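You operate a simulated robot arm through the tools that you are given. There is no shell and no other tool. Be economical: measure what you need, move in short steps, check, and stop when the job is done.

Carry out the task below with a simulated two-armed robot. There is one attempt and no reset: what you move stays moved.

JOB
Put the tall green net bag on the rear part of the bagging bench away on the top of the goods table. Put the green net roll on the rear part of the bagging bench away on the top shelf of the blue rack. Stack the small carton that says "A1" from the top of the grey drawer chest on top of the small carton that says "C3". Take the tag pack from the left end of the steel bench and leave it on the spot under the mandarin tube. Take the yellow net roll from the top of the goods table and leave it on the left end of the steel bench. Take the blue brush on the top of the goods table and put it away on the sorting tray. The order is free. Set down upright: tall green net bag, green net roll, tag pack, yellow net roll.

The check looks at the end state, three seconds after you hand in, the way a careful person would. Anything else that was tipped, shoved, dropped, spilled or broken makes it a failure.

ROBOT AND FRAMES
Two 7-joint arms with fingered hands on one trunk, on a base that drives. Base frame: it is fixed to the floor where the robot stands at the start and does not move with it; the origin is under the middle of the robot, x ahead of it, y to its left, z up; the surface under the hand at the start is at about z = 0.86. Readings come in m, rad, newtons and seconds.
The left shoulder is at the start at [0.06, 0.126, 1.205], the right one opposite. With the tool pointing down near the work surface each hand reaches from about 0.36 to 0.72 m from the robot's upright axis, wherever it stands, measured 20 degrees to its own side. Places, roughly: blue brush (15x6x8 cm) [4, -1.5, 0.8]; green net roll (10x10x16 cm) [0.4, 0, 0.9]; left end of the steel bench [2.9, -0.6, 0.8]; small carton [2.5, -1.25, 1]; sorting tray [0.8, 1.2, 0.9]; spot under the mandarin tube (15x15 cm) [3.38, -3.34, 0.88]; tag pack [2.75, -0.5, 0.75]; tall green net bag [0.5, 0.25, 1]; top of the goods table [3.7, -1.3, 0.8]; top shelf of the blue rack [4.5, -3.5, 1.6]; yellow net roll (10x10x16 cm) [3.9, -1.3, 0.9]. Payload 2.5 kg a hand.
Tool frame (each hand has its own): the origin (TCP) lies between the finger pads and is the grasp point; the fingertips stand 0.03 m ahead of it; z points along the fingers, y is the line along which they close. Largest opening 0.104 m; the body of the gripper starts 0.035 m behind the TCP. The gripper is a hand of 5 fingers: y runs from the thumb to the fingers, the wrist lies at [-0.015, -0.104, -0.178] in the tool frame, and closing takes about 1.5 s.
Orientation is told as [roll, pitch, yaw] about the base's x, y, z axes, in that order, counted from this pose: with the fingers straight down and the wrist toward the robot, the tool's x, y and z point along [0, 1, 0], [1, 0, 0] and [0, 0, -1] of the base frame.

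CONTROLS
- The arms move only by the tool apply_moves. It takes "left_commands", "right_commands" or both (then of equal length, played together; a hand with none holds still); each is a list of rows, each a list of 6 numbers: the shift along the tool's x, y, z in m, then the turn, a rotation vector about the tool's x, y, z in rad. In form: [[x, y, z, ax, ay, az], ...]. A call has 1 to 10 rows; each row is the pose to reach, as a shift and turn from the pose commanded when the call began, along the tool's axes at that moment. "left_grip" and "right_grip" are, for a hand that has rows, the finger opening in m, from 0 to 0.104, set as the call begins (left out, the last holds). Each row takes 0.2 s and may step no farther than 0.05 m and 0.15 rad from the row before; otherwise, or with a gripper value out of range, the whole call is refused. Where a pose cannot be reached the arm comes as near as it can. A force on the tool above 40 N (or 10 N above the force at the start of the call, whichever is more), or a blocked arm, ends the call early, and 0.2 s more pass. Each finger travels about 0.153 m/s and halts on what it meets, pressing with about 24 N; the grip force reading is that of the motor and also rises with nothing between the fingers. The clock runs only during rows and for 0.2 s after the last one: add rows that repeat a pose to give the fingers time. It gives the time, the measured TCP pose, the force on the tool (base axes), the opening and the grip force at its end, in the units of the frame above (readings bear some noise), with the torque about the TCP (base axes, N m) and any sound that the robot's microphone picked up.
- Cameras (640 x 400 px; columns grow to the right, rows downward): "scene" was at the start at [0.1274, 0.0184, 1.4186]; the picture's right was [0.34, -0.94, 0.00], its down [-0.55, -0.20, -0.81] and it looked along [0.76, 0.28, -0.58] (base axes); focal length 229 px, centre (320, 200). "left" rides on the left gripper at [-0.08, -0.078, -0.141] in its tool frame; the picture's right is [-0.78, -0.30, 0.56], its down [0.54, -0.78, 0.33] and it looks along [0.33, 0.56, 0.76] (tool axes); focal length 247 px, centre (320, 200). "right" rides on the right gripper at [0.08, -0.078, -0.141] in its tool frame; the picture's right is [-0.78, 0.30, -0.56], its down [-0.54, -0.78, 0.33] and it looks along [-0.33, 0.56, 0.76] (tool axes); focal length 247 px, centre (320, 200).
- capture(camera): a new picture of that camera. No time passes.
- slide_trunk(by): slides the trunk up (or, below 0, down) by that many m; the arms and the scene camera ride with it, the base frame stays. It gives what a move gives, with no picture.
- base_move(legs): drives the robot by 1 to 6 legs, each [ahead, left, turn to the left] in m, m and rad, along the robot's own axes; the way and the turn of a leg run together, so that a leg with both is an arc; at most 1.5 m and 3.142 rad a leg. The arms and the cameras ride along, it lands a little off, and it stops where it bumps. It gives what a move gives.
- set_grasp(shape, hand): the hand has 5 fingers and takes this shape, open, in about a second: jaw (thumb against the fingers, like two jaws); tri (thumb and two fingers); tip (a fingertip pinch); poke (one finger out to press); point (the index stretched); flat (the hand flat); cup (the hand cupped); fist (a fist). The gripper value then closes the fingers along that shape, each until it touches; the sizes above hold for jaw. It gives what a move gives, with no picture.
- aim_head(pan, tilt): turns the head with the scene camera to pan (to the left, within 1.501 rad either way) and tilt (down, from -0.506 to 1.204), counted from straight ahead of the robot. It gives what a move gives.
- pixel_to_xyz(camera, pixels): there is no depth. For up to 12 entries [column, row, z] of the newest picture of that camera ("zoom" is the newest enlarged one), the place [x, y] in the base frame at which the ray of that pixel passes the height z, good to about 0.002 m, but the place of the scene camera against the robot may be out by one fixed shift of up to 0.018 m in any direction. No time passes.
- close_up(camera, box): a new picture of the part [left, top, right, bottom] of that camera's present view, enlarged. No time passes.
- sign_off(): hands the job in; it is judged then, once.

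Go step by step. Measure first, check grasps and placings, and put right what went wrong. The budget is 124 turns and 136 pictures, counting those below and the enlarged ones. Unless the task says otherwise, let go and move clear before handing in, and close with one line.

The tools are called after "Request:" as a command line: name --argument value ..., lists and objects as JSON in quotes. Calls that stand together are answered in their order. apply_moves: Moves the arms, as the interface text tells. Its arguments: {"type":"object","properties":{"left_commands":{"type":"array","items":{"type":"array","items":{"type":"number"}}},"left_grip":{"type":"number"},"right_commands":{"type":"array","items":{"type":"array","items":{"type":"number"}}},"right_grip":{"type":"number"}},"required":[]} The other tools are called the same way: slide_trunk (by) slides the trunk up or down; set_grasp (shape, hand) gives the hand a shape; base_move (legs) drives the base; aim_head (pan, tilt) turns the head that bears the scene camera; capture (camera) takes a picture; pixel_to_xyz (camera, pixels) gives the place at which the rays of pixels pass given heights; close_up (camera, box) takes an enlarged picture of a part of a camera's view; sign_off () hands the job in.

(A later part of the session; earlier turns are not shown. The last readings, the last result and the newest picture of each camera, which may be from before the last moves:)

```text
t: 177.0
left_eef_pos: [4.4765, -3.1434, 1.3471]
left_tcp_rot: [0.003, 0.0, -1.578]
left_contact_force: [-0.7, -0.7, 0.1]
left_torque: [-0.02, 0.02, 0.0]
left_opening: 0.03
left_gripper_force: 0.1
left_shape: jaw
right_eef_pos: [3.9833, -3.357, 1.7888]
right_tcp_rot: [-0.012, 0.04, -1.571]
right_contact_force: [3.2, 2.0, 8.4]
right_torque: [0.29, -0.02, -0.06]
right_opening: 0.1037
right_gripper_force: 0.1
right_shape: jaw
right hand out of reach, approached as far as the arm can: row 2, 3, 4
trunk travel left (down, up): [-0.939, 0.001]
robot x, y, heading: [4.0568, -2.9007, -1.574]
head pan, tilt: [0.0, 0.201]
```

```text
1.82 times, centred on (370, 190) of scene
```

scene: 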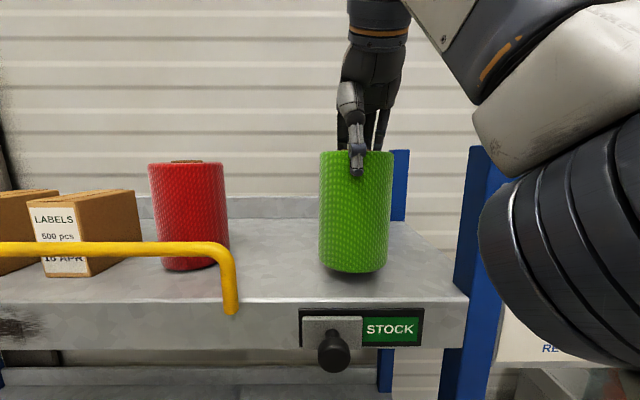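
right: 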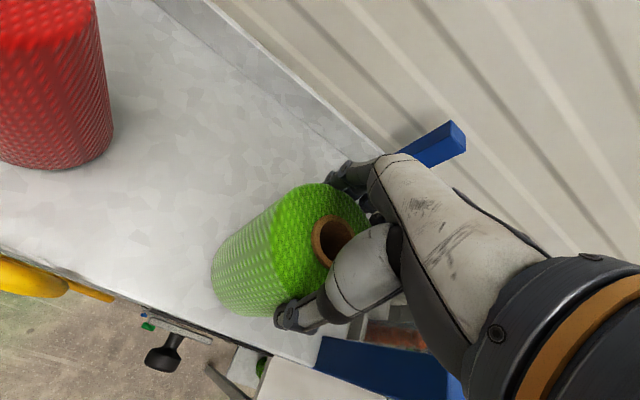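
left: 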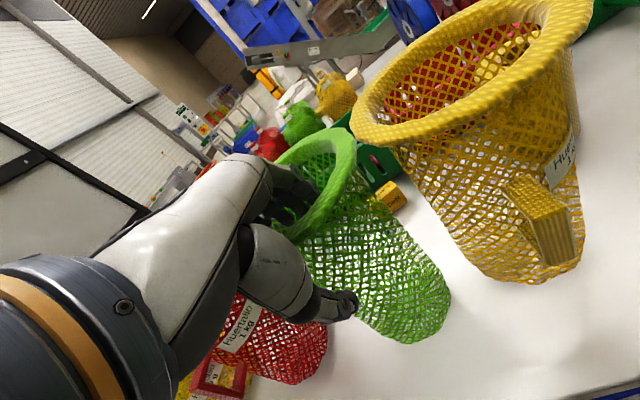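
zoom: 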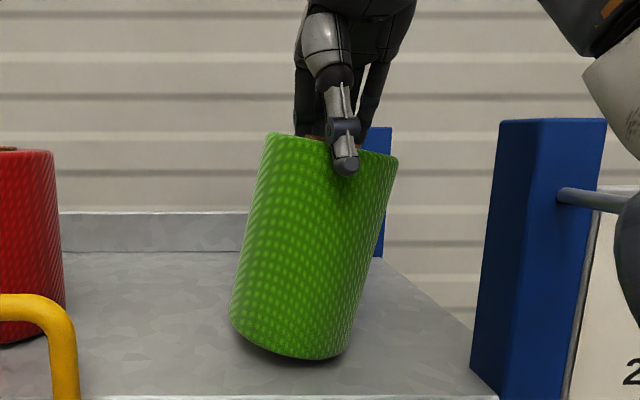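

The roll tilted along with the hand, so the jaw still binds on it. I'll move back at once to stand it up again.

Request:
apply_moves --right_commands '[[0.01, 0, 0, 0, 0, 0], [0.02, 0, 0, 0, 0, 0], [0.031, 0, 0.0, 0, 0, 0], [0.031, 0, 0.004, 0, 0, 0]]'

Request:
close_up --camera "scene" --box '[260, 80, 480, 300]'

Request:
close_up --camera "right" --box '[180, 120, 420, 340]'

```text
t: 178.0
left_eef_pos: [4.476, -3.1441, 1.3472]
left_tcp_rot: [0.003, 0.002, -1.575]
left_contact_force: [0.2, -0.3, 0.2]
left_torque: [-0.04, 0.0, 0.02]
left_opening: 0.0303
left_gripper_force: 0.0
left_shape: jaw
right_eef_pos: [4.0141, -3.3556, 1.7848]
right_tcp_rot: [-0.009, 0.034, -1.572]
right_contact_force: [1.8, -0.9, 2.8]
right_torque: [0.09, -0.01, 0.03]
right_opening: 0.1036
right_gripper_force: 0.0
right_shape: jaw
trunk travel left (down, up): [-0.939, 0.001]
robot x, y, heading: [4.0579, -2.9017, -1.576]
head pan, tilt: [0.0, 0.201]
```

```text
1.82 times, centred on (370, 190) of scene
```

zoom: 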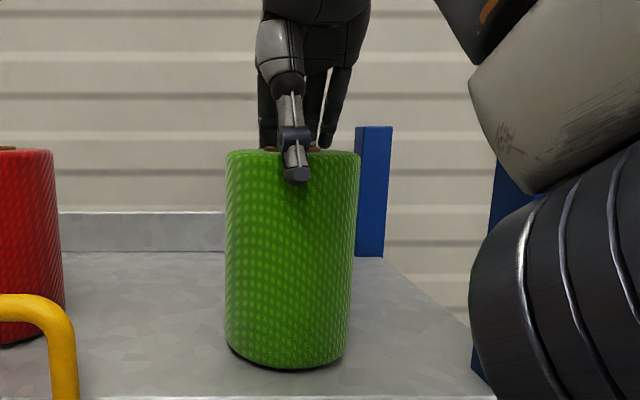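

```text
1.82 times, centred on (300, 230) of right
```

zoom: 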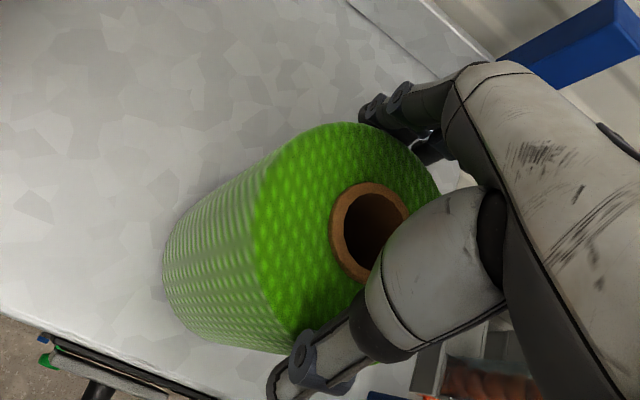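

The roll stands again. I need headroom, so I'll grip it again, lift slightly, bring the base 5 cm closer, and set it down with the arm less stretched.

Request:
apply_moves --right_commands '[[0, 0, 0, 0, 0, 0], [0, 0, 0, 0, 0, 0], [0, 0, 0, 0, 0, 0], [0, 0, 0, 0, 0, 0], [0, 0, 0, 0, 0, 0], [0, -0.004, -0.005, 0, 0, 0], [0, -0.008, -0.012, 0, 0, 0], [0, -0.012, -0.018, 0, 0, 0], [0, -0.012, -0.018, 0, 0, 0]]' --right_grip 0.0

Request:
base_move --legs '[[0.03, 0, 0]]'

Request:
close_up --camera "scene" --box '[240, 80, 480, 320]'

```text
t: 180.0
left_eef_pos: [4.4756, -3.1443, 1.3461]
left_tcp_rot: [0.002, 0.001, -1.577]
left_contact_force: [-0.9, -0.4, -0.5]
left_torque: [0.02, 0.02, 0.02]
left_opening: 0.03
left_gripper_force: 0.1
left_shape: jaw
right_eef_pos: [4.0117, -3.3396, 1.797]
right_tcp_rot: [-0.011, 0.032, -1.572]
right_contact_force: [-0.2, 0.4, -3.3]
right_torque: [-0.01, -0.05, 0.0]
right_opening: 0.0936
right_gripper_force: 24.3
right_shape: jaw
right hand out of reach, approached as far as the arm can: row 7, 8, 9
trunk travel left (down, up): [-0.939, 0.001]
robot x, y, heading: [4.056, -2.9049, -1.574]
head pan, tilt: [0.0, 0.201]
```

```text
t: 180.9
left_eef_pos: [4.4763, -3.1696, 1.3472]
left_tcp_rot: [0.001, -0.001, -1.576]
left_contact_force: [0.6, 0.0, -0.1]
left_torque: [-0.05, -0.02, -0.01]
left_opening: 0.0301
left_gripper_force: 0.1
left_shape: jaw
right_eef_pos: [4.0121, -3.3644, 1.7977]
right_tcp_rot: [-0.011, 0.028, -1.573]
right_contact_force: [-0.4, 1.4, -3.4]
right_torque: [0.03, -0.06, 0.03]
right_opening: 0.0932
right_gripper_force: 24.2
right_shape: jaw
trunk travel left (down, up): [-0.939, 0.001]
robot x, y, heading: [4.0562, -2.9295, -1.574]
head pan, tilt: [0.0, 0.201]
```

```text
1.67 times, centred on (360, 200) of scene
```

zoom: 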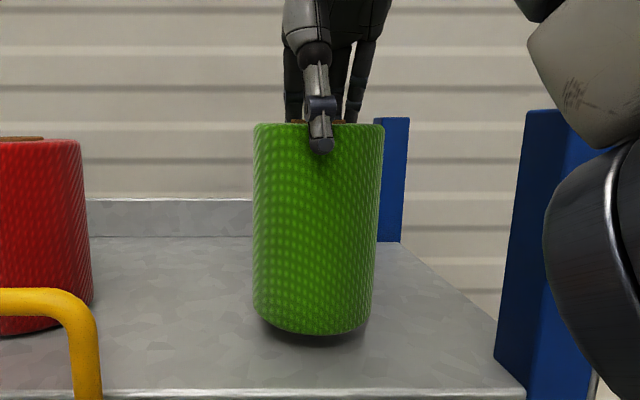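

No bump, and the roll is lifted. I'll come 3 cm closer still, then draw the hand back and lower.

Request:
base_move --legs '[[0.03, 0, 0]]'

Request:
apply_moves --right_commands '[[0, -0.012, 0.0, 0, 0, 0], [0, -0.025, 0.0, 0, 0, 0], [0, -0.032, 0.006, 0.01, 0, 0], [0, -0.032, 0.01, 0.02, 0, 0], [0, -0.032, 0.013, 0.028, 0, 0], [0, -0.032, 0.013, 0.028, 0, 0]]'

Request:
close_up --camera "scene" --box '[240, 80, 480, 320]'

```text
t: 181.7
left_eef_pos: [4.4764, -3.2004, 1.3487]
left_tcp_rot: [0.002, -0.003, -1.576]
left_contact_force: [-0.4, 0.4, -0.1]
left_torque: [-0.05, 0.0, 0.01]
left_opening: 0.0303
left_gripper_force: 0.0
left_shape: jaw
right_eef_pos: [4.0119, -3.3937, 1.7974]
right_tcp_rot: [-0.01, 0.029, -1.573]
right_contact_force: [0.5, -0.1, -3.7]
right_torque: [-0.03, -0.03, -0.03]
right_opening: 0.0939
right_gripper_force: 24.0
right_shape: jaw
trunk travel left (down, up): [-0.939, 0.001]
robot x, y, heading: [4.0597, -2.9578, -1.569]
head pan, tilt: [0.0, 0.201]
```

```text
t: 183.1
left_eef_pos: [4.4752, -3.2042, 1.3463]
left_tcp_rot: [0.002, 0.002, -1.577]
left_contact_force: [-0.5, -0.6, -0.5]
left_torque: [-0.03, -0.02, 0.01]
left_opening: 0.0304
left_gripper_force: 0.0
left_shape: jaw
right_eef_pos: [4.0123, -3.3649, 1.7854]
right_tcp_rot: [-0.011, 0.063, -1.573]
right_contact_force: [-0.5, -0.3, -1.8]
right_torque: [-0.04, 0.0, -0.01]
right_opening: 0.0937
right_gripper_force: 24.3
right_shape: jaw
trunk travel left (down, up): [-0.939, 0.001]
robot x, y, heading: [4.0604, -2.9615, -1.578]
head pan, tilt: [0.0, 0.201]
```

```text
1.67 times, centred on (360, 200) of scene
```

zoom: 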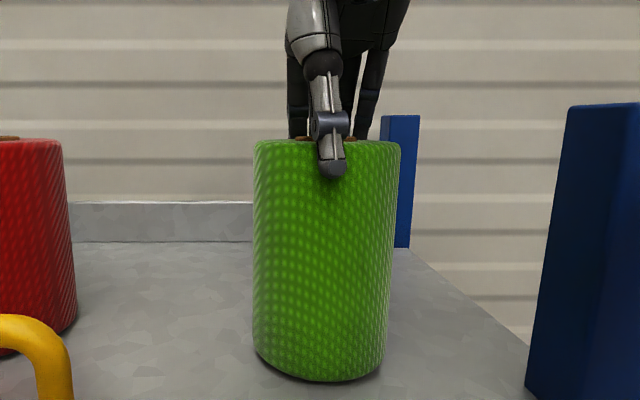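

I turned the hand the wrong way slightly (pitch 0.063). I'll turn it back to 0.033, the angle it had when the roll stood upright, and lower to contact.

Request:
apply_moves --right_commands '[[0, 0, 0, -0.015, 0, 0], [0, 0, 0, -0.032, 0, 0], [0, 0, 0.003, -0.032, 0, 0], [0, 0, 0.006, -0.032, 0, 0], [0, 0, 0.006, -0.032, 0, 0]]'

Request:
close_up --camera "scene" --box '[240, 80, 480, 320]'

```text
t: 184.4
left_eef_pos: [4.4767, -3.2027, 1.3451]
left_tcp_rot: [0.001, 0.0, -1.576]
left_contact_force: [-0.3, 0.4, 1.1]
left_torque: [0.03, -0.04, -0.01]
left_opening: 0.03
left_gripper_force: 0.0
left_shape: jaw
right_eef_pos: [4.0133, -3.3637, 1.7839]
right_tcp_rot: [0.002, 0.012, -1.572]
right_contact_force: [2.3, -1.3, 17.5]
right_torque: [0.74, -0.02, -0.04]
right_opening: 0.0929
right_gripper_force: 23.8
right_shape: jaw
trunk travel left (down, up): [-0.939, 0.001]
robot x, y, heading: [4.0599, -2.9626, -1.572]
head pan, tilt: [0.0, 0.201]
stopped in row 5 (right hand): the force on the tool passed its limit at 42 N (the readings are from after the stop); the commanded pose is now the measured one
```

```text
1.67 times, centred on (360, 200) of scene
```

zoom: 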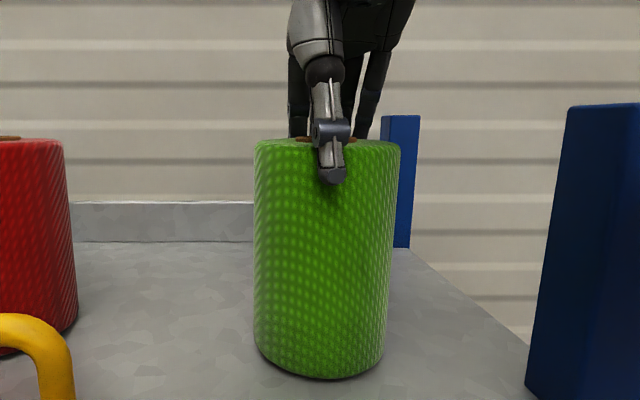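

It is seated firmly. I'll open fully, then lift straight up in small steps.

Request:
apply_moves --right_commands '[[0, 0, 0, 0, 0, 0], [0, 0, 0, 0, 0, 0], [0, 0, 0, 0, 0, 0], [0, 0, -0.004, 0, 0, 0], [0, 0, -0.01, 0, 0, 0], [0, 0, -0.01, 0, 0, 0]]' --right_grip 0.104

Request:
close_up --camera "scene" --box '[240, 80, 480, 320]'

```text
t: 185.8
left_eef_pos: [4.4754, -3.2034, 1.3469]
left_tcp_rot: [0.002, 0.001, -1.576]
left_contact_force: [0.0, 0.0, 0.4]
left_torque: [0.0, 0.0, 0.01]
left_opening: 0.0299
left_gripper_force: 0.1
left_shape: jaw
right_eef_pos: [4.0121, -3.365, 1.7911]
right_tcp_rot: [-0.003, 0.017, -1.576]
right_contact_force: [0.4, -0.4, 0.0]
right_torque: [-0.02, -0.01, -0.02]
right_opening: 0.1042
right_gripper_force: 0.1
right_shape: jaw
trunk travel left (down, up): [-0.939, 0.001]
robot x, y, heading: [4.0555, -2.9625, -1.58]
head pan, tilt: [0.0, 0.201]
```

```text
1.67 times, centred on (360, 200) of scene
```

zoom: 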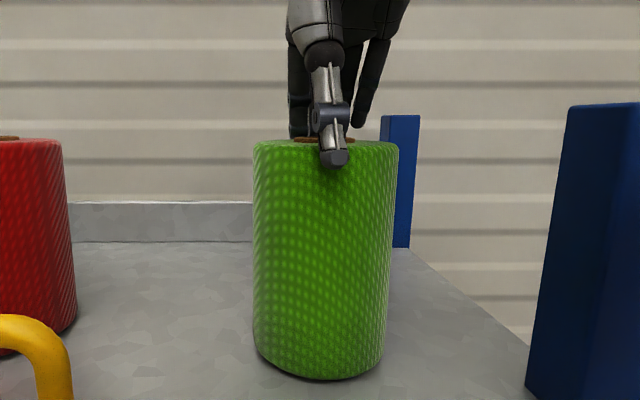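

The hand rises free while the roll stays put. I'll continue up until the fingertips clear its top.

Request:
apply_moves --right_commands '[[0, 0, -0.008, 0, 0, 0], [0, 0, -0.016, 0, 0, 0], [0, 0, -0.024, 0, 0, 0], [0, 0, -0.03, 0, 0, 0], [0, 0, -0.03, 0, 0, 0]]'

Request:
close_up --camera "scene" --box '[240, 80, 480, 320]'

Request:
close_up --camera "right" --box '[180, 120, 420, 340]'

```text
t: 187.0
left_eef_pos: [4.4744, -3.2045, 1.3463]
left_tcp_rot: [0.001, 0.002, -1.575]
left_contact_force: [0.5, 0.1, -0.4]
left_torque: [-0.01, 0.01, 0.02]
left_opening: 0.03
left_gripper_force: 0.1
left_shape: jaw
right_eef_pos: [4.0101, -3.3642, 1.8205]
right_tcp_rot: [-0.004, 0.017, -1.574]
right_contact_force: [-0.6, -0.8, 0.4]
right_torque: [0.01, -0.01, 0.0]
right_opening: 0.1042
right_gripper_force: 0.1
right_shape: jaw
trunk travel left (down, up): [-0.939, 0.001]
robot x, y, heading: [4.0583, -2.963, -1.577]
head pan, tilt: [0.0, 0.201]
```

```text
1.67 times, centred on (360, 200) of scene
```

zoom: 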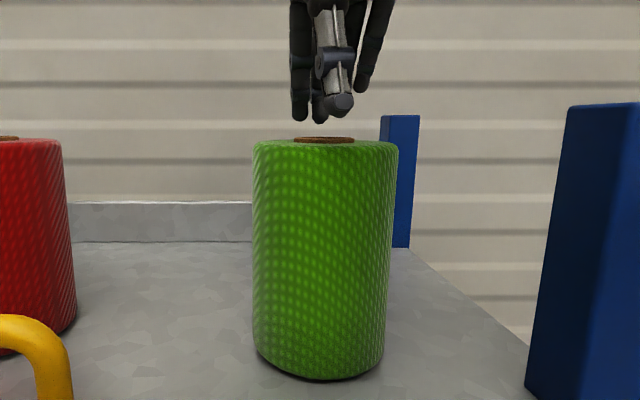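

```text
1.82 times, centred on (300, 230) of right
```

zoom: 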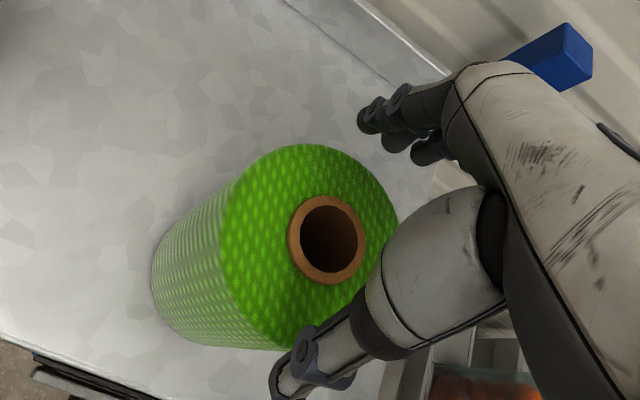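

The fingertips are just above the roll's top. I'll try for one more centimetre, then back straight out.

Request:
apply_moves --right_commands '[[0, 0, -0.006, 0, 0, 0], [0, 0, -0.012, 0, 0, 0], [0, 0, -0.012, 0, 0, 0]]'

Request:
close_up --camera "right" --box '[180, 120, 420, 340]'

```text
t: 187.8
left_eef_pos: [4.4762, -3.2033, 1.3473]
left_tcp_rot: [0.003, -0.001, -1.575]
left_contact_force: [0.5, 1.1, 1.0]
left_torque: [-0.03, 0.01, -0.01]
left_opening: 0.0299
left_gripper_force: 0.1
left_shape: jaw
right_eef_pos: [4.0103, -3.3609, 1.8223]
right_tcp_rot: [-0.001, 0.017, -1.572]
right_contact_force: [-0.3, 0.1, 0.6]
right_torque: [0.02, -0.01, 0.02]
right_opening: 0.1039
right_gripper_force: 0.0
right_shape: jaw
right hand out of reach, approached as far as the arm can: row 1, 2, 3
trunk travel left (down, up): [-0.939, 0.001]
robot x, y, heading: [4.0595, -2.9622, -1.577]
head pan, tilt: [0.0, 0.201]
```

```text
1.82 times, centred on (300, 230) of right
```

zoom: 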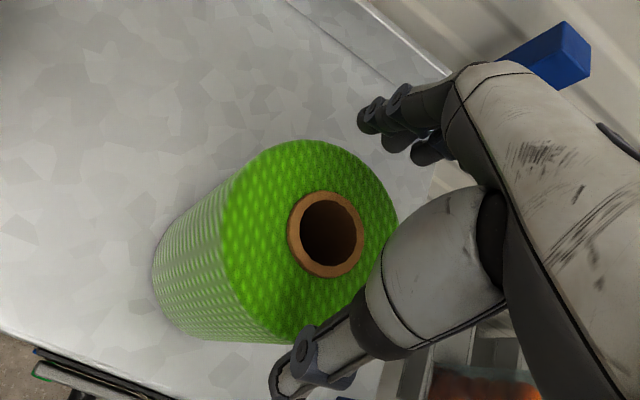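

There is about 1 cm of clearance over the ring. I'll back out straight and check the roll.

Request:
base_move --legs '[[-0.15, 0, 0], [-0.4, 0, 0]]'

Request:
aim_head --pan -0.2 --tilt 0.35

Request:
capture --camera "scene"

```text
t: 191.2
left_eef_pos: [4.4804, -2.6536, 1.3472]
left_tcp_rot: [0.003, 0.002, -1.579]
left_contact_force: [-0.2, -0.8, -1.0]
left_torque: [-0.07, -0.01, 0.01]
left_opening: 0.03
left_gripper_force: 0.1
left_shape: jaw
right_eef_pos: [4.012, -2.8117, 1.8223]
right_tcp_rot: [-0.002, 0.018, -1.574]
right_contact_force: [-0.1, 0.3, 0.0]
right_torque: [-0.03, -0.01, -0.02]
right_opening: 0.1039
right_gripper_force: 0.0
right_shape: jaw
trunk travel left (down, up): [-0.939, 0.001]
robot x, y, heading: [4.0631, -2.4087, -1.582]
head pan, tilt: [0.0, 0.201]
```

```text
t: 192.0
left_eef_pos: [4.4788, -2.6529, 1.3468]
left_tcp_rot: [0.002, 0.001, -1.576]
left_contact_force: [0.0, 0.6, -0.3]
left_torque: [0.06, -0.01, -0.01]
left_opening: 0.0301
left_gripper_force: 0.1
left_shape: jaw
right_eef_pos: [4.0126, -2.8098, 1.8222]
right_tcp_rot: [-0.001, 0.016, -1.577]
right_contact_force: [-0.3, -0.7, -0.1]
right_torque: [-0.03, -0.01, 0.02]
right_opening: 0.1038
right_gripper_force: 0.0
right_shape: jaw
trunk travel left (down, up): [-0.939, 0.001]
robot x, y, heading: [4.0604, -2.4091, -1.578]
head pan, tilt: [-0.201, 0.351]
```

```text
46 pictures are left
```

scene: 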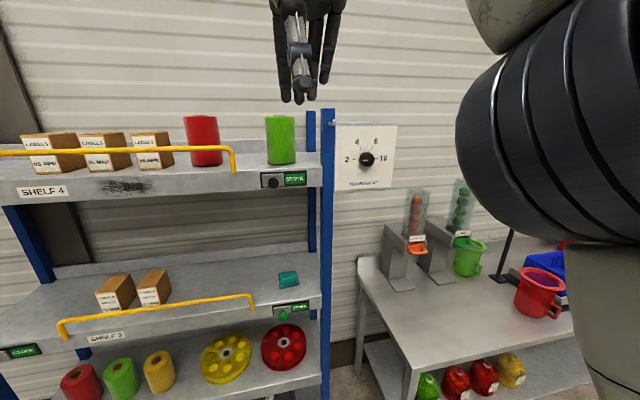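

The green roll stands on the top shelf. Two items are done. Next I turn back to the goods table for the brush and the yellow roll, lowering the trunk.

Request:
base_move --legs '[[0, 0, 3.14], [0.37, 0.0, 0]]'

Request:
slide_trunk --by -0.3

Request:
aim_head --pan 0.0 --tilt 0.85

Request:
capture --camera "scene"

```text
t: 201.8
left_eef_pos: [3.6175, -1.8262, 1.3457]
left_tcp_rot: [0.002, 0.0, 1.613]
left_contact_force: [-0.3, 0.0, -0.6]
left_torque: [0.0, 0.01, 0.03]
left_opening: 0.0299
left_gripper_force: 0.0
left_shape: jaw
right_eef_pos: [4.0753, -1.6483, 1.8231]
right_tcp_rot: [0.0, 0.015, 1.616]
right_contact_force: [-0.8, -0.1, 0.1]
right_torque: [-0.01, 0.01, -0.01]
right_opening: 0.104
right_gripper_force: 0.1
right_shape: jaw
trunk travel left (down, up): [-0.939, 0.001]
robot x, y, heading: [4.0491, -2.0473, 1.612]
head pan, tilt: [-0.201, 0.351]
```

```text
t: 204.8
left_eef_pos: [3.6186, -1.8266, 1.0469]
left_tcp_rot: [0.003, 0.002, 1.614]
left_contact_force: [1.1, 0.6, 0.0]
left_torque: [0.01, 0.0, 0.02]
left_opening: 0.0299
left_gripper_force: 0.1
left_shape: jaw
right_eef_pos: [4.0771, -1.6462, 1.5217]
right_tcp_rot: [-0.002, 0.015, 1.615]
right_contact_force: [0.3, -0.4, 0.3]
right_torque: [0.03, -0.01, 0.05]
right_opening: 0.1039
right_gripper_force: 0.0
right_shape: jaw
trunk travel left (down, up): [-0.639, 0.301]
robot x, y, heading: [4.0481, -2.0494, 1.61]
head pan, tilt: [-0.201, 0.351]
```

```text
t: 205.7
left_eef_pos: [3.6183, -1.8261, 1.0463]
left_tcp_rot: [0.002, 0.001, 1.612]
left_contact_force: [-0.9, -0.1, 1.1]
left_torque: [-0.02, -0.01, 0.02]
left_opening: 0.0301
left_gripper_force: 0.2
left_shape: jaw
right_eef_pos: [4.077, -1.6447, 1.5211]
right_tcp_rot: [-0.002, 0.021, 1.614]
right_contact_force: [0.6, 0.6, -1.4]
right_torque: [0.01, -0.01, 0.01]
right_opening: 0.104
right_gripper_force: 0.0
right_shape: jaw
trunk travel left (down, up): [-0.639, 0.301]
robot x, y, heading: [4.0496, -2.0473, 1.613]
head pan, tilt: [0.0, 0.85]
```

```text
45 pictures are left
```

scene: 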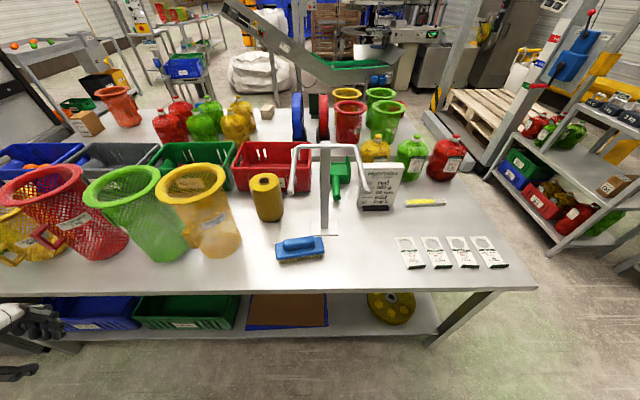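

The yellow roll stands at (267,197), and the brush lies at (300,248) in front. I'll measure both and zoom in.

Request:
pixel_to_xyz --camera "scene" --pixels '[[264, 180, 0.96], [251, 183, 0.96], [279, 180, 0.96], [269, 220, 0.8], [276, 250, 0.83], [325, 245, 0.83], [300, 243, 0.87], [325, 233, 0.8], [206, 250, 0.8], [228, 180, 1.08]]'

Request:
close_up --camera "scene" --box '[200, 130, 360, 280]'

```text
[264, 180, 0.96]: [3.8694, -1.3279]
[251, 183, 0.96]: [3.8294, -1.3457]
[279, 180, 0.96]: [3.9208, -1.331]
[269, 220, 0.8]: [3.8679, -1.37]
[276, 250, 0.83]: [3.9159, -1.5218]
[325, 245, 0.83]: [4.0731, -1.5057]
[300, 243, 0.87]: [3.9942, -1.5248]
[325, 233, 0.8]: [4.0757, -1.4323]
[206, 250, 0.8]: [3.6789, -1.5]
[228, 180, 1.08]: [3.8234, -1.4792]
```

```text
2.67 times, centred on (280, 205) of scene
```

zoom: 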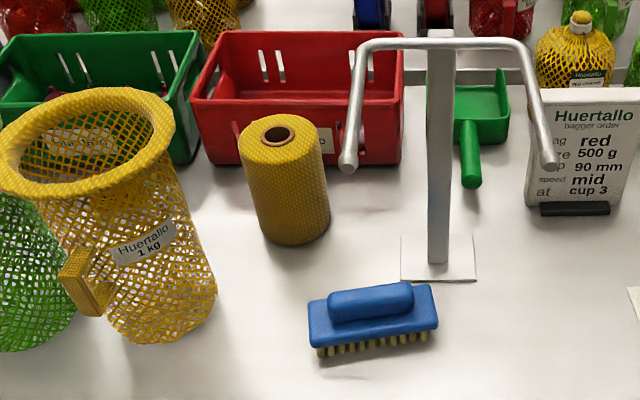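

The brush lies at about x 3.90–4.06, y -1.53, and the T-stand's left bar (x about 3.96) passes near above it. I'll take the brush by its left end with the left hand, staying left of the bar. First I bring the hand over sideways.

Request:
apply_moves --left_commands '[[-0.045, 0.0, 0.0, 0, 0, 0], [-0.09, 0.01, 0.0, 0, 0, 0], [-0.135, 0.02, 0.0, 0, 0, 0], [-0.18, 0.04, 0.0, 0, 0, 0], [-0.225, 0.06, 0.0, 0, 0, 0], [-0.27, 0.08, 0.0, 0, 0, 0], [-0.309, 0.1, 0.0, 0, 0, 0], [-0.309, 0.14, 0, 0, 0, 0], [-0.309, 0.14, 0, 0, 0, 0]]' --left_grip 0.104

Request:
capture --camera "left"

```text
t: 207.7
left_eef_pos: [3.9221, -1.6703, 1.0455]
left_tcp_rot: [0.001, 0.001, 1.613]
left_contact_force: [-0.2, -1.2, 0.4]
left_torque: [0.0, 0.01, 0.02]
left_opening: 0.104
left_gripper_force: 0.0
left_shape: jaw
left hand out of reach, approached as far as the arm can: row 2, 3, 4, 5, 6, 7
right_eef_pos: [4.0765, -1.6449, 1.5209]
right_tcp_rot: [-0.003, 0.021, 1.615]
right_contact_force: [-0.4, 0.4, 0.5]
right_torque: [-0.03, 0.0, -0.01]
right_opening: 0.1041
right_gripper_force: 0.0
right_shape: jaw
trunk travel left (down, up): [-0.639, 0.301]
robot x, y, heading: [4.0509, -2.0502, 1.615]
head pan, tilt: [0.0, 0.85]
```

```text
43 pictures are left
```

left: 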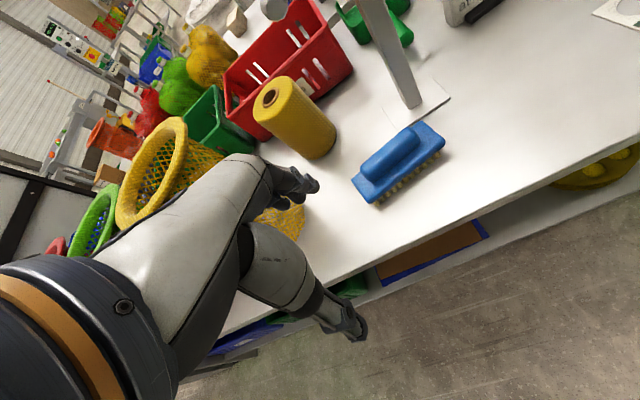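

The brush is clear in view, its left end at (365,185). I'll get its coordinates from this camera.

Request:
pixel_to_xyz --camera "left" --pixels '[[352, 178, 0.84], [372, 203, 0.84], [416, 122, 0.84], [445, 145, 0.84], [400, 155, 0.87], [408, 108, 0.8], [308, 158, 0.8], [271, 92, 0.96], [300, 130, 0.88]]'

```text
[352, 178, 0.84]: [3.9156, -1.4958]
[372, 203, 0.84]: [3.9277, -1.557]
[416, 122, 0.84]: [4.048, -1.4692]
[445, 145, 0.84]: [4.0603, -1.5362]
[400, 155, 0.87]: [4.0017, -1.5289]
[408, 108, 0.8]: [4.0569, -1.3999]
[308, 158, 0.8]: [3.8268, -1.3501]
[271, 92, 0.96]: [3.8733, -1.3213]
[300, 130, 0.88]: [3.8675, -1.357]
```

The brush's axis is turned about 0.18 rad, with its left end centre at (3.92,-1.527). I'll go in low under the bar's height, over the left part of the brush, and down.

Request:
apply_moves --left_commands '[[0, 0, 0.045, 0, 0, 0], [0, 0, 0.09, 0, 0, 0], [0, 0, 0.12, 0, 0, -0.07], [-0.013, 0.045, 0.12, 0, 0, -0.14], [-0.026, 0.09, 0.12, 0, 0, -0.14], [-0.026, 0.146, 0.12, 0, 0, -0.14], [-0.026, 0.146, 0.15, 0, 0, -0.14], [-0.026, 0.146, 0.18, 0, 0, -0.14], [-0.026, 0.146, 0.193, 0, 0, -0.14], [-0.026, 0.146, 0.193, 0, 0, -0.14]]'

```text
refused: row 6 steps farther than a row can; nothing moved
```

The step of 0.056 m was too long, so I'll spread it out.

Request:
apply_moves --left_commands '[[0, 0, 0.045, 0, 0, 0], [0, 0, 0.09, 0, 0, 0], [0, 0, 0.12, 0, 0, -0.07], [-0.013, 0.047, 0.12, 0, 0, -0.14], [-0.026, 0.094, 0.12, 0, 0, -0.14], [-0.026, 0.141, 0.12, 0, 0, -0.14], [-0.026, 0.146, 0.15, 0, 0, -0.14], [-0.026, 0.146, 0.18, 0, 0, -0.14], [-0.026, 0.146, 0.193, 0, 0, -0.14], [-0.026, 0.146, 0.193, 0, 0, -0.14]]'

Request:
capture --camera "left"

```text
t: 209.9
left_eef_pos: [3.94, -1.5267, 0.8506]
left_tcp_rot: [0.001, 0.001, 1.752]
left_contact_force: [0.0, 0.5, -1.0]
left_torque: [0.01, -0.01, 0.0]
left_opening: 0.1038
left_gripper_force: 0.0
left_shape: jaw
right_eef_pos: [4.0761, -1.646, 1.5207]
right_tcp_rot: [-0.002, 0.021, 1.615]
right_contact_force: [-0.3, 0.4, 0.6]
right_torque: [-0.03, 0.04, 0.0]
right_opening: 0.1039
right_gripper_force: 0.0
right_shape: jaw
trunk travel left (down, up): [-0.639, 0.301]
robot x, y, heading: [4.0482, -2.0478, 1.615]
head pan, tilt: [0.0, 0.85]
```

```text
42 pictures are left
```

left: 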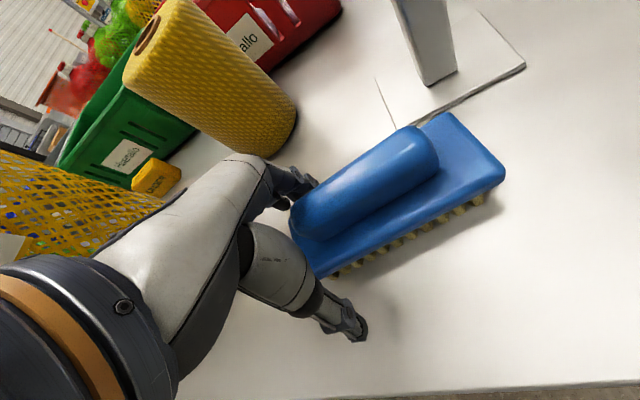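

The brush's left end sits between thumb and fingers. I'll close and then lift a little and draw back out from under the bar.

Request:
apply_moves --left_commands '[[0, 0, 0, 0, 0, 0], [0, 0, 0, 0, 0, 0], [0, 0, 0, 0, 0, 0], [0, 0, 0, 0, 0, 0], [0, 0, 0, 0, 0, 0], [0, 0, 0, 0, 0, 0], [0, 0, -0.015, 0, 0, 0], [0, 0, -0.03, 0, 0, 0], [0, 0, -0.03, 0, 0, 0]]' --left_grip 0.0

Request:
apply_moves --left_commands '[[0, -0.045, 0, 0, 0, 0], [0, -0.09, 0, 0, 0, 0], [0.01, -0.13, -0.02, 0, 0, 0], [0.02, -0.15, -0.06, 0, 0, 0], [0.03, -0.16, -0.1, 0, 0, 0.05], [0.04, -0.16, -0.14, 0, 0, 0.1], [0.04, -0.16, -0.15, 0, 0, 0.14], [0.04, -0.16, -0.15, 0, 0, 0.14]]'

Request:
capture --camera "left"

```text
t: 211.9
left_eef_pos: [3.9399, -1.5255, 0.8816]
left_tcp_rot: [0.005, 0.001, 1.753]
left_contact_force: [-0.4, -0.3, -1.6]
left_torque: [-0.01, 0.09, 0.01]
left_opening: 0.0544
left_gripper_force: 24.6
left_shape: jaw
right_eef_pos: [4.0756, -1.6449, 1.5206]
right_tcp_rot: [-0.002, 0.021, 1.615]
right_contact_force: [0.0, -1.3, 0.1]
right_torque: [0.0, 0.03, -0.04]
right_opening: 0.1042
right_gripper_force: 0.0
right_shape: jaw
trunk travel left (down, up): [-0.639, 0.301]
robot x, y, heading: [4.0507, -2.045, 1.612]
head pan, tilt: [0.0, 0.85]
```

```text
t: 213.6
left_eef_pos: [3.8844, -1.6927, 1.0192]
left_tcp_rot: [0.175, 0.01, 1.641]
left_contact_force: [-0.3, -0.6, -1.5]
left_torque: [-0.03, 0.08, 0.02]
left_opening: 0.0542
left_gripper_force: 24.2
left_shape: jaw
right_eef_pos: [4.0765, -1.6447, 1.5192]
right_tcp_rot: [-0.005, 0.026, 1.614]
right_contact_force: [-0.8, -0.3, 0.8]
right_torque: [-0.06, -0.04, 0.0]
right_opening: 0.1041
right_gripper_force: 0.0
right_shape: jaw
trunk travel left (down, up): [-0.639, 0.301]
robot x, y, heading: [4.0439, -2.0475, 1.612]
head pan, tilt: [0.0, 0.85]
stopped in row 8 (left hand): the arm was blocked; the commanded pose is now the measured one
```

```text
41 pictures are left
```

left: 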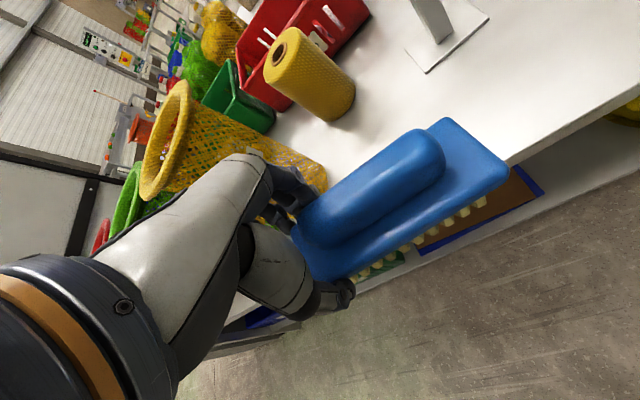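

The brush is held firmly at 0.054 m. I'll swing the left hand back to my left side, clear of the bags, and level it.

Request:
apply_moves --left_commands '[[0.02, -0.04, 0, 0, -0.03, 0], [0.06, -0.07, 0, 0, -0.06, 0], [0.1, -0.1, 0, 0, -0.09, 0], [0.14, -0.12, 0, 0, -0.12, 0], [0.18, -0.13, 0, 0, -0.15, 0], [0.22, -0.13, 0, 0, -0.175, 0], [0.26, -0.13, 0, 0, -0.175, 0], [0.26, -0.13, 0, 0, -0.175, 0]]'

Request:
base_move --legs '[[0, 0.19, -0.04]]'

```text
t: 215.4
left_eef_pos: [3.6381, -1.8399, 1.0677]
left_tcp_rot: [-0.002, 0.011, 1.639]
left_contact_force: [0.8, 0.8, -1.6]
left_torque: [-0.02, 0.09, -0.03]
left_opening: 0.054
left_gripper_force: 24.2
left_shape: jaw
left hand out of reach, approached as far as the arm can: row 1, 2, 3, 4, 5, 6
right_eef_pos: [4.0766, -1.6455, 1.5205]
right_tcp_rot: [-0.002, 0.022, 1.614]
right_contact_force: [0.4, -0.3, 0.8]
right_torque: [0.01, 0.03, -0.01]
right_opening: 0.104
right_gripper_force: 0.0
right_shape: jaw
trunk travel left (down, up): [-0.639, 0.301]
robot x, y, heading: [4.0468, -2.0487, 1.612]
head pan, tilt: [0.0, 0.85]
```

```text
t: 217.0
left_eef_pos: [3.4599, -1.8245, 1.0661]
left_tcp_rot: [-0.003, 0.011, 1.596]
left_contact_force: [-1.3, -0.3, -2.0]
left_torque: [-0.05, 0.06, 0.02]
left_opening: 0.0537
left_gripper_force: 24.2
left_shape: jaw
right_eef_pos: [3.9069, -1.6502, 1.52]
right_tcp_rot: [-0.004, 0.024, 1.569]
right_contact_force: [-0.4, -0.5, -0.8]
right_torque: [-0.01, -0.02, 0.03]
right_opening: 0.1039
right_gripper_force: 0.1
right_shape: jaw
trunk travel left (down, up): [-0.639, 0.301]
robot x, y, heading: [3.8597, -2.0467, 1.567]
head pan, tilt: [0.0, 0.85]
```

The left hand with the brush is parked at my left. Now the base goes a little forward and the right hand moves over the yellow roll.

Request:
base_move --legs '[[0.07, 0, 0]]'

Request:
apply_moves --right_commands '[[0.015, 0, 0.045, 0, 0, 0], [0.03, 0, 0.09, -0.02, 0, 0], [0.045, 0.02, 0.13, -0.02, 0, 0], [0.045, 0.05, 0.165, -0.02, 0, 0], [0.045, 0.085, 0.2, -0.02, 0, 0], [0.045, 0.12, 0.235, -0.02, 0, 0], [0.045, 0.155, 0.27, -0.02, 0, 0], [0.045, 0.19, 0.305, -0.02, 0, 0], [0.045, 0.225, 0.34, -0.02, 0, 0], [0.045, 0.245, 0.38, -0.02, 0, 0]]' --right_grip 0.104

Request:
capture --camera "right"

```text
t: 218.0
left_eef_pos: [3.4606, -1.7547, 1.0665]
left_tcp_rot: [-0.004, 0.011, 1.596]
left_contact_force: [0.2, -0.5, -2.1]
left_torque: [-0.01, 0.07, -0.03]
left_opening: 0.054
left_gripper_force: 23.6
left_shape: jaw
right_eef_pos: [3.9068, -1.5797, 1.5196]
right_tcp_rot: [-0.002, 0.026, 1.569]
right_contact_force: [0.3, -0.4, -0.1]
right_torque: [-0.05, 0.01, -0.02]
right_opening: 0.104
right_gripper_force: 0.0
right_shape: jaw
trunk travel left (down, up): [-0.639, 0.301]
robot x, y, heading: [3.8629, -1.9819, 1.572]
head pan, tilt: [0.0, 0.85]
```

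```text
t: 220.2
left_eef_pos: [3.4599, -1.7567, 1.0664]
left_tcp_rot: [-0.003, 0.012, 1.596]
left_contact_force: [-0.3, 0.0, -1.3]
left_torque: [0.0, 0.04, 0.0]
left_opening: 0.054
left_gripper_force: 24.1
left_shape: jaw
right_eef_pos: [3.8631, -1.3422, 1.135]
right_tcp_rot: [-0.002, 0.003, 1.572]
right_contact_force: [0.6, -0.5, -0.5]
right_torque: [0.0, 0.0, -0.05]
right_opening: 0.104
right_gripper_force: 0.1
right_shape: jaw
trunk travel left (down, up): [-0.639, 0.301]
robot x, y, heading: [3.8584, -1.9811, 1.565]
head pan, tilt: [0.0, 0.85]
```

```text
40 pictures are left
```

right: 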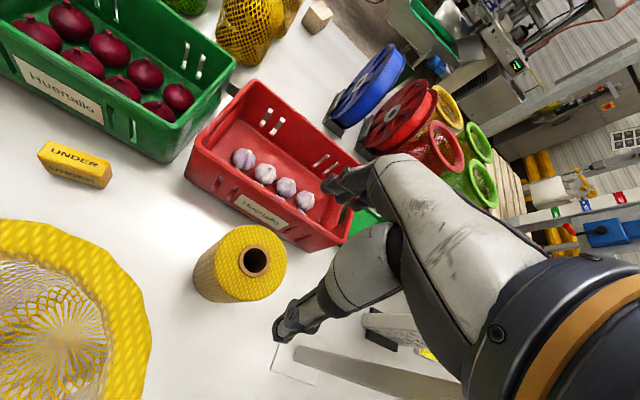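

The roll's top is centred near (251,262). I'll measure its outline from this view.

Request:
pixel_to_xyz --camera "right" --pixels '[[253, 262, 0.955], [253, 262, 0.94], [214, 263, 0.955], [287, 261, 0.955], [245, 225, 0.955], [252, 301, 0.955], [278, 236, 0.955], [222, 290, 0.955], [205, 298, 0.795], [300, 250, 0.89], [350, 225, 0.89]]'

Request:
close_up --camera "right" --box '[170, 180, 370, 340]'

```text
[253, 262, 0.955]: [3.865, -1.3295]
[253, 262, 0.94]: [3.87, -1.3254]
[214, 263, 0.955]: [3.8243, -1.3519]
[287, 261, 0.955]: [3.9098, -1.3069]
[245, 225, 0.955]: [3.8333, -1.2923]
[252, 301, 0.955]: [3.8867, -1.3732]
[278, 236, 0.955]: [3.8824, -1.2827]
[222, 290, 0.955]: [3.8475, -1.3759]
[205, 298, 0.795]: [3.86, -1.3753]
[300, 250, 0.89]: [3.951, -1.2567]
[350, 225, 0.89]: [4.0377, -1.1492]
```

```text
2.50 times, centred on (270, 260) of right
```

zoom: 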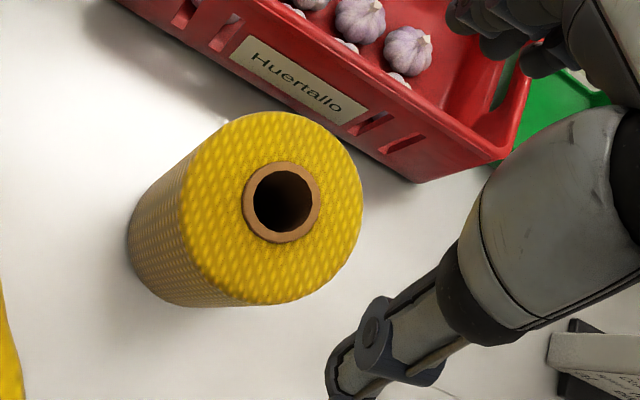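

The roll's centre is (3.864,-1.331), diameter 0.097, and the crate behind is lower than my fingertips will be. I'll centre and go down.

Request:
apply_moves --right_commands '[[0, 0.012, 0.03, 0, 0, 0], [0, 0.012, 0.075, 0, 0, 0], [0, 0.012, 0.12, 0, 0, 0], [0, 0.012, 0.14, 0, 0, 0], [0, 0.012, 0.155, 0, 0, 0], [0, 0.012, 0.165, 0, 0, 0], [0, 0.012, 0.173, 0, 0, 0], [0, 0.012, 0.18, 0, 0, 0], [0, 0.012, 0.18, 0, 0, 0]]' --right_grip 0.104

Request:
capture --camera "right"

```text
t: 222.2
left_eef_pos: [3.461, -1.7572, 1.0657]
left_tcp_rot: [-0.004, 0.007, 1.594]
left_contact_force: [-0.5, 0.0, -0.5]
left_torque: [0.02, 0.03, 0.01]
left_opening: 0.0539
left_gripper_force: 24.0
left_shape: jaw
right_eef_pos: [3.863, -1.3342, 0.9566]
right_tcp_rot: [0.001, -0.001, 1.57]
right_contact_force: [-2.2, 3.6, 16.1]
right_torque: [0.31, 0.06, 0.09]
right_opening: 0.1035
right_gripper_force: 0.0
right_shape: jaw
trunk travel left (down, up): [-0.639, 0.301]
robot x, y, heading: [3.8603, -1.9787, 1.567]
head pan, tilt: [0.0, 0.85]
```

```text
38 pictures are left
```

right: 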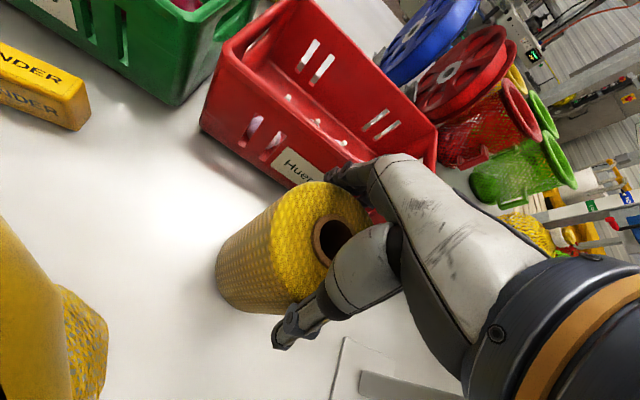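

Same feel as with the green roll (16 N friction). I'll close and lift straight up.

Request:
apply_moves --right_commands '[[0, 0, 0, 0, 0, 0], [0, 0, 0, 0, 0, 0], [0, 0, 0, 0, 0, 0], [0, 0, 0, 0, 0, 0], [0, 0, 0, 0, 0, 0], [0, 0, -0.02, 0, 0, 0], [0, 0, -0.05, 0, 0, 0], [0, 0, -0.09, 0, 0, 0], [0, 0, -0.13, 0, 0, 0], [0, 0, -0.17, 0, 0, 0]]' --right_grip 0.0

Request:
capture --camera "scene"

```text
t: 224.4
left_eef_pos: [3.46, -1.7567, 1.0663]
left_tcp_rot: [-0.004, 0.011, 1.595]
left_contact_force: [-0.1, -0.5, -0.7]
left_torque: [0.02, 0.04, 0.01]
left_opening: 0.0539
left_gripper_force: 23.7
left_shape: jaw
right_eef_pos: [3.8605, -1.3336, 1.1257]
right_tcp_rot: [-0.002, 0.005, 1.571]
right_contact_force: [-0.6, 1.1, -4.1]
right_torque: [-0.01, 0.04, -0.04]
right_opening: 0.0877
right_gripper_force: 23.7
right_shape: jaw
trunk travel left (down, up): [-0.639, 0.301]
robot x, y, heading: [3.8622, -1.9825, 1.572]
head pan, tilt: [0.0, 0.85]
```

```text
37 pictures are left
```

scene: 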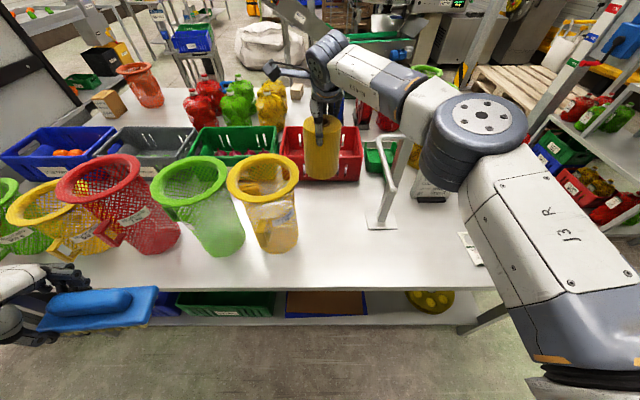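

The yellow roll is held and lifted. I'll raise the trunk, back out, and drive around the chest to its west side.

Request:
slide_trunk --by 0.2

Request:
base_move --legs '[[-0.38, 0, 0], [0, 1.1, 0], [0, 1.06, 0], [1.0, 0, 0]]'

```text
t: 226.6
left_eef_pos: [3.4608, -1.7553, 1.2663]
left_tcp_rot: [-0.003, 0.011, 1.594]
left_contact_force: [-0.2, 0.7, -1.6]
left_torque: [0.0, 0.07, 0.0]
left_opening: 0.0541
left_gripper_force: 24.0
left_shape: jaw
right_eef_pos: [3.8613, -1.3339, 1.324]
right_tcp_rot: [-0.001, 0.006, 1.569]
right_contact_force: [-0.1, 0.2, -4.6]
right_torque: [-0.02, 0.01, 0.0]
right_opening: 0.088
right_gripper_force: 23.8
right_shape: jaw
trunk travel left (down, up): [-0.839, 0.101]
robot x, y, heading: [3.8615, -1.9792, 1.566]
head pan, tilt: [0.0, 0.85]
```

```text
t: 243.9
left_eef_pos: [1.3076, -1.1485, 1.2657]
left_tcp_rot: [-0.004, 0.011, 1.607]
left_contact_force: [-0.6, 0.2, -1.6]
left_torque: [0.01, 0.1, 0.01]
left_opening: 0.054
left_gripper_force: 24.4
left_shape: jaw
right_eef_pos: [1.7041, -0.7209, 1.3252]
right_tcp_rot: [-0.001, 0.004, 1.582]
right_contact_force: [-1.0, 0.3, -3.3]
right_torque: [0.01, 0.02, 0.0]
right_opening: 0.0877
right_gripper_force: 23.9
right_shape: jaw
trunk travel left (down, up): [-0.839, 0.101]
robot x, y, heading: [1.7088, -1.3666, 1.581]
head pan, tilt: [0.0, 0.85]
```

I continue to y about -0.35, turn to face the steel bench's left end, and look.

Request:
base_move --legs '[[1.0, 0, 0], [0, 0, -1.58]]'

Request:
aim_head --pan -0.35 --tilt 0.55

Request:
capture --camera "scene"

```text
t: 252.9
left_eef_pos: [1.9292, 0.0202, 1.2662]
left_tcp_rot: [-0.003, 0.011, 0.014]
left_contact_force: [0.7, -0.4, -2.0]
left_torque: [0.04, 0.04, -0.01]
left_opening: 0.054
left_gripper_force: 23.8
left_shape: jaw
right_eef_pos: [2.3467, -0.3838, 1.3244]
right_tcp_rot: [-0.002, 0.005, -0.011]
right_contact_force: [0.4, 0.8, -4.0]
right_torque: [0.05, -0.01, -0.02]
right_opening: 0.0878
right_gripper_force: 24.4
right_shape: jaw
trunk travel left (down, up): [-0.839, 0.101]
robot x, y, heading: [1.699, -0.3767, -0.016]
head pan, tilt: [0.0, 0.85]
```

```text
t: 253.8
left_eef_pos: [1.9295, 0.0215, 1.2661]
left_tcp_rot: [-0.002, 0.01, 0.016]
left_contact_force: [0.5, 0.3, -2.2]
left_torque: [0.04, 0.02, 0.01]
left_opening: 0.0538
left_gripper_force: 24.5
left_shape: jaw
right_eef_pos: [2.3473, -0.3843, 1.3244]
right_tcp_rot: [-0.001, 0.006, -0.011]
right_contact_force: [0.5, 0.3, -4.0]
right_torque: [0.05, -0.01, 0.03]
right_opening: 0.0877
right_gripper_force: 23.9
right_shape: jaw
trunk travel left (down, up): [-0.839, 0.101]
robot x, y, heading: [1.7031, -0.3742, -0.012]
head pan, tilt: [-0.351, 0.55]
```

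```text
36 pictures are left
```

scene: 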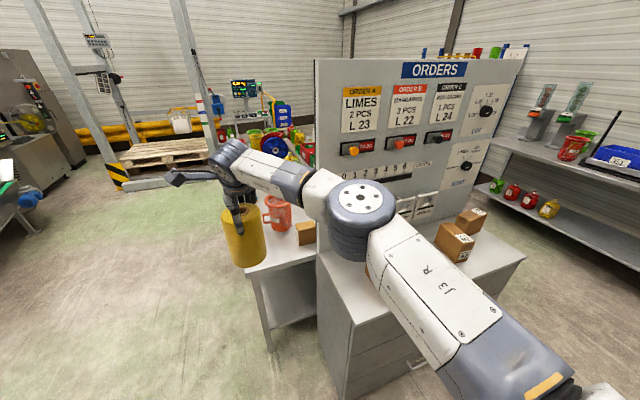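

The arm hides part of the bench's left end. The right hand camera should see it from above.

Request:
capture --camera "right"

```text
35 pictures are left
```

right: 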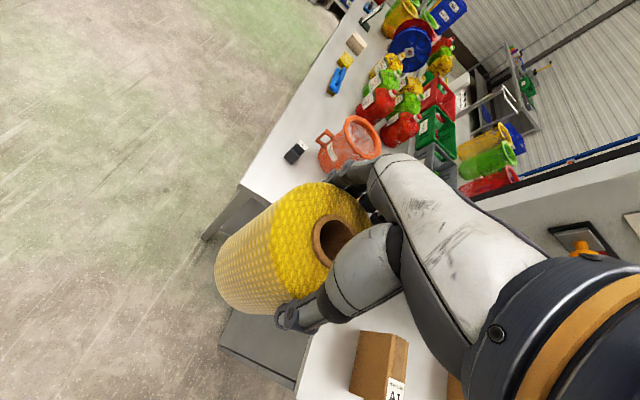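

The tag pack is the small dark box at (295,152), the orange bag stands behind it, and the bench corner is at (240,184). I'll measure these.

Request:
pixel_to_xyz --camera "right" --pixels '[[240, 184, 0.8], [295, 158, 0.8], [295, 147, 0.86], [335, 165, 0.8], [375, 155, 0.8], [290, 190, 0.8], [321, 140, 0.9], [376, 397, 0.92], [352, 390, 0.92], [298, 391, 0.9], [338, 75, 0.8]]'

Request:
close_up --camera "right" --box '[200, 60, 440, 220]'

Request:
close_up --camera "scene" --box '[220, 160, 520, 340]'

```text
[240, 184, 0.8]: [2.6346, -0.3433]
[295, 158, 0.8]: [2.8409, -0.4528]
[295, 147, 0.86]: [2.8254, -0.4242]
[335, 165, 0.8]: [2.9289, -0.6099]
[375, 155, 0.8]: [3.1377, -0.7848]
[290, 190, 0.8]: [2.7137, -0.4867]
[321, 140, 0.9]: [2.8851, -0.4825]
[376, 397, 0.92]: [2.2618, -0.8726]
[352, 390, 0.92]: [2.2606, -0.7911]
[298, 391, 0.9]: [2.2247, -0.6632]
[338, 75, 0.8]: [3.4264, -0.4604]
```

```text
2.50 times, centred on (320, 140) of right
```

zoom: 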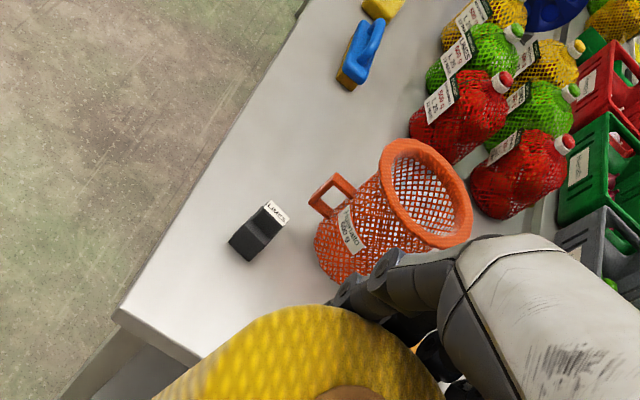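

```text
2.13 times, centred on (370, 250) of scene
```

zoom: 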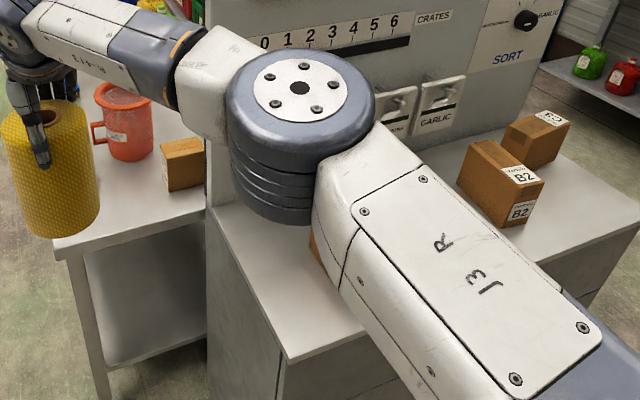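

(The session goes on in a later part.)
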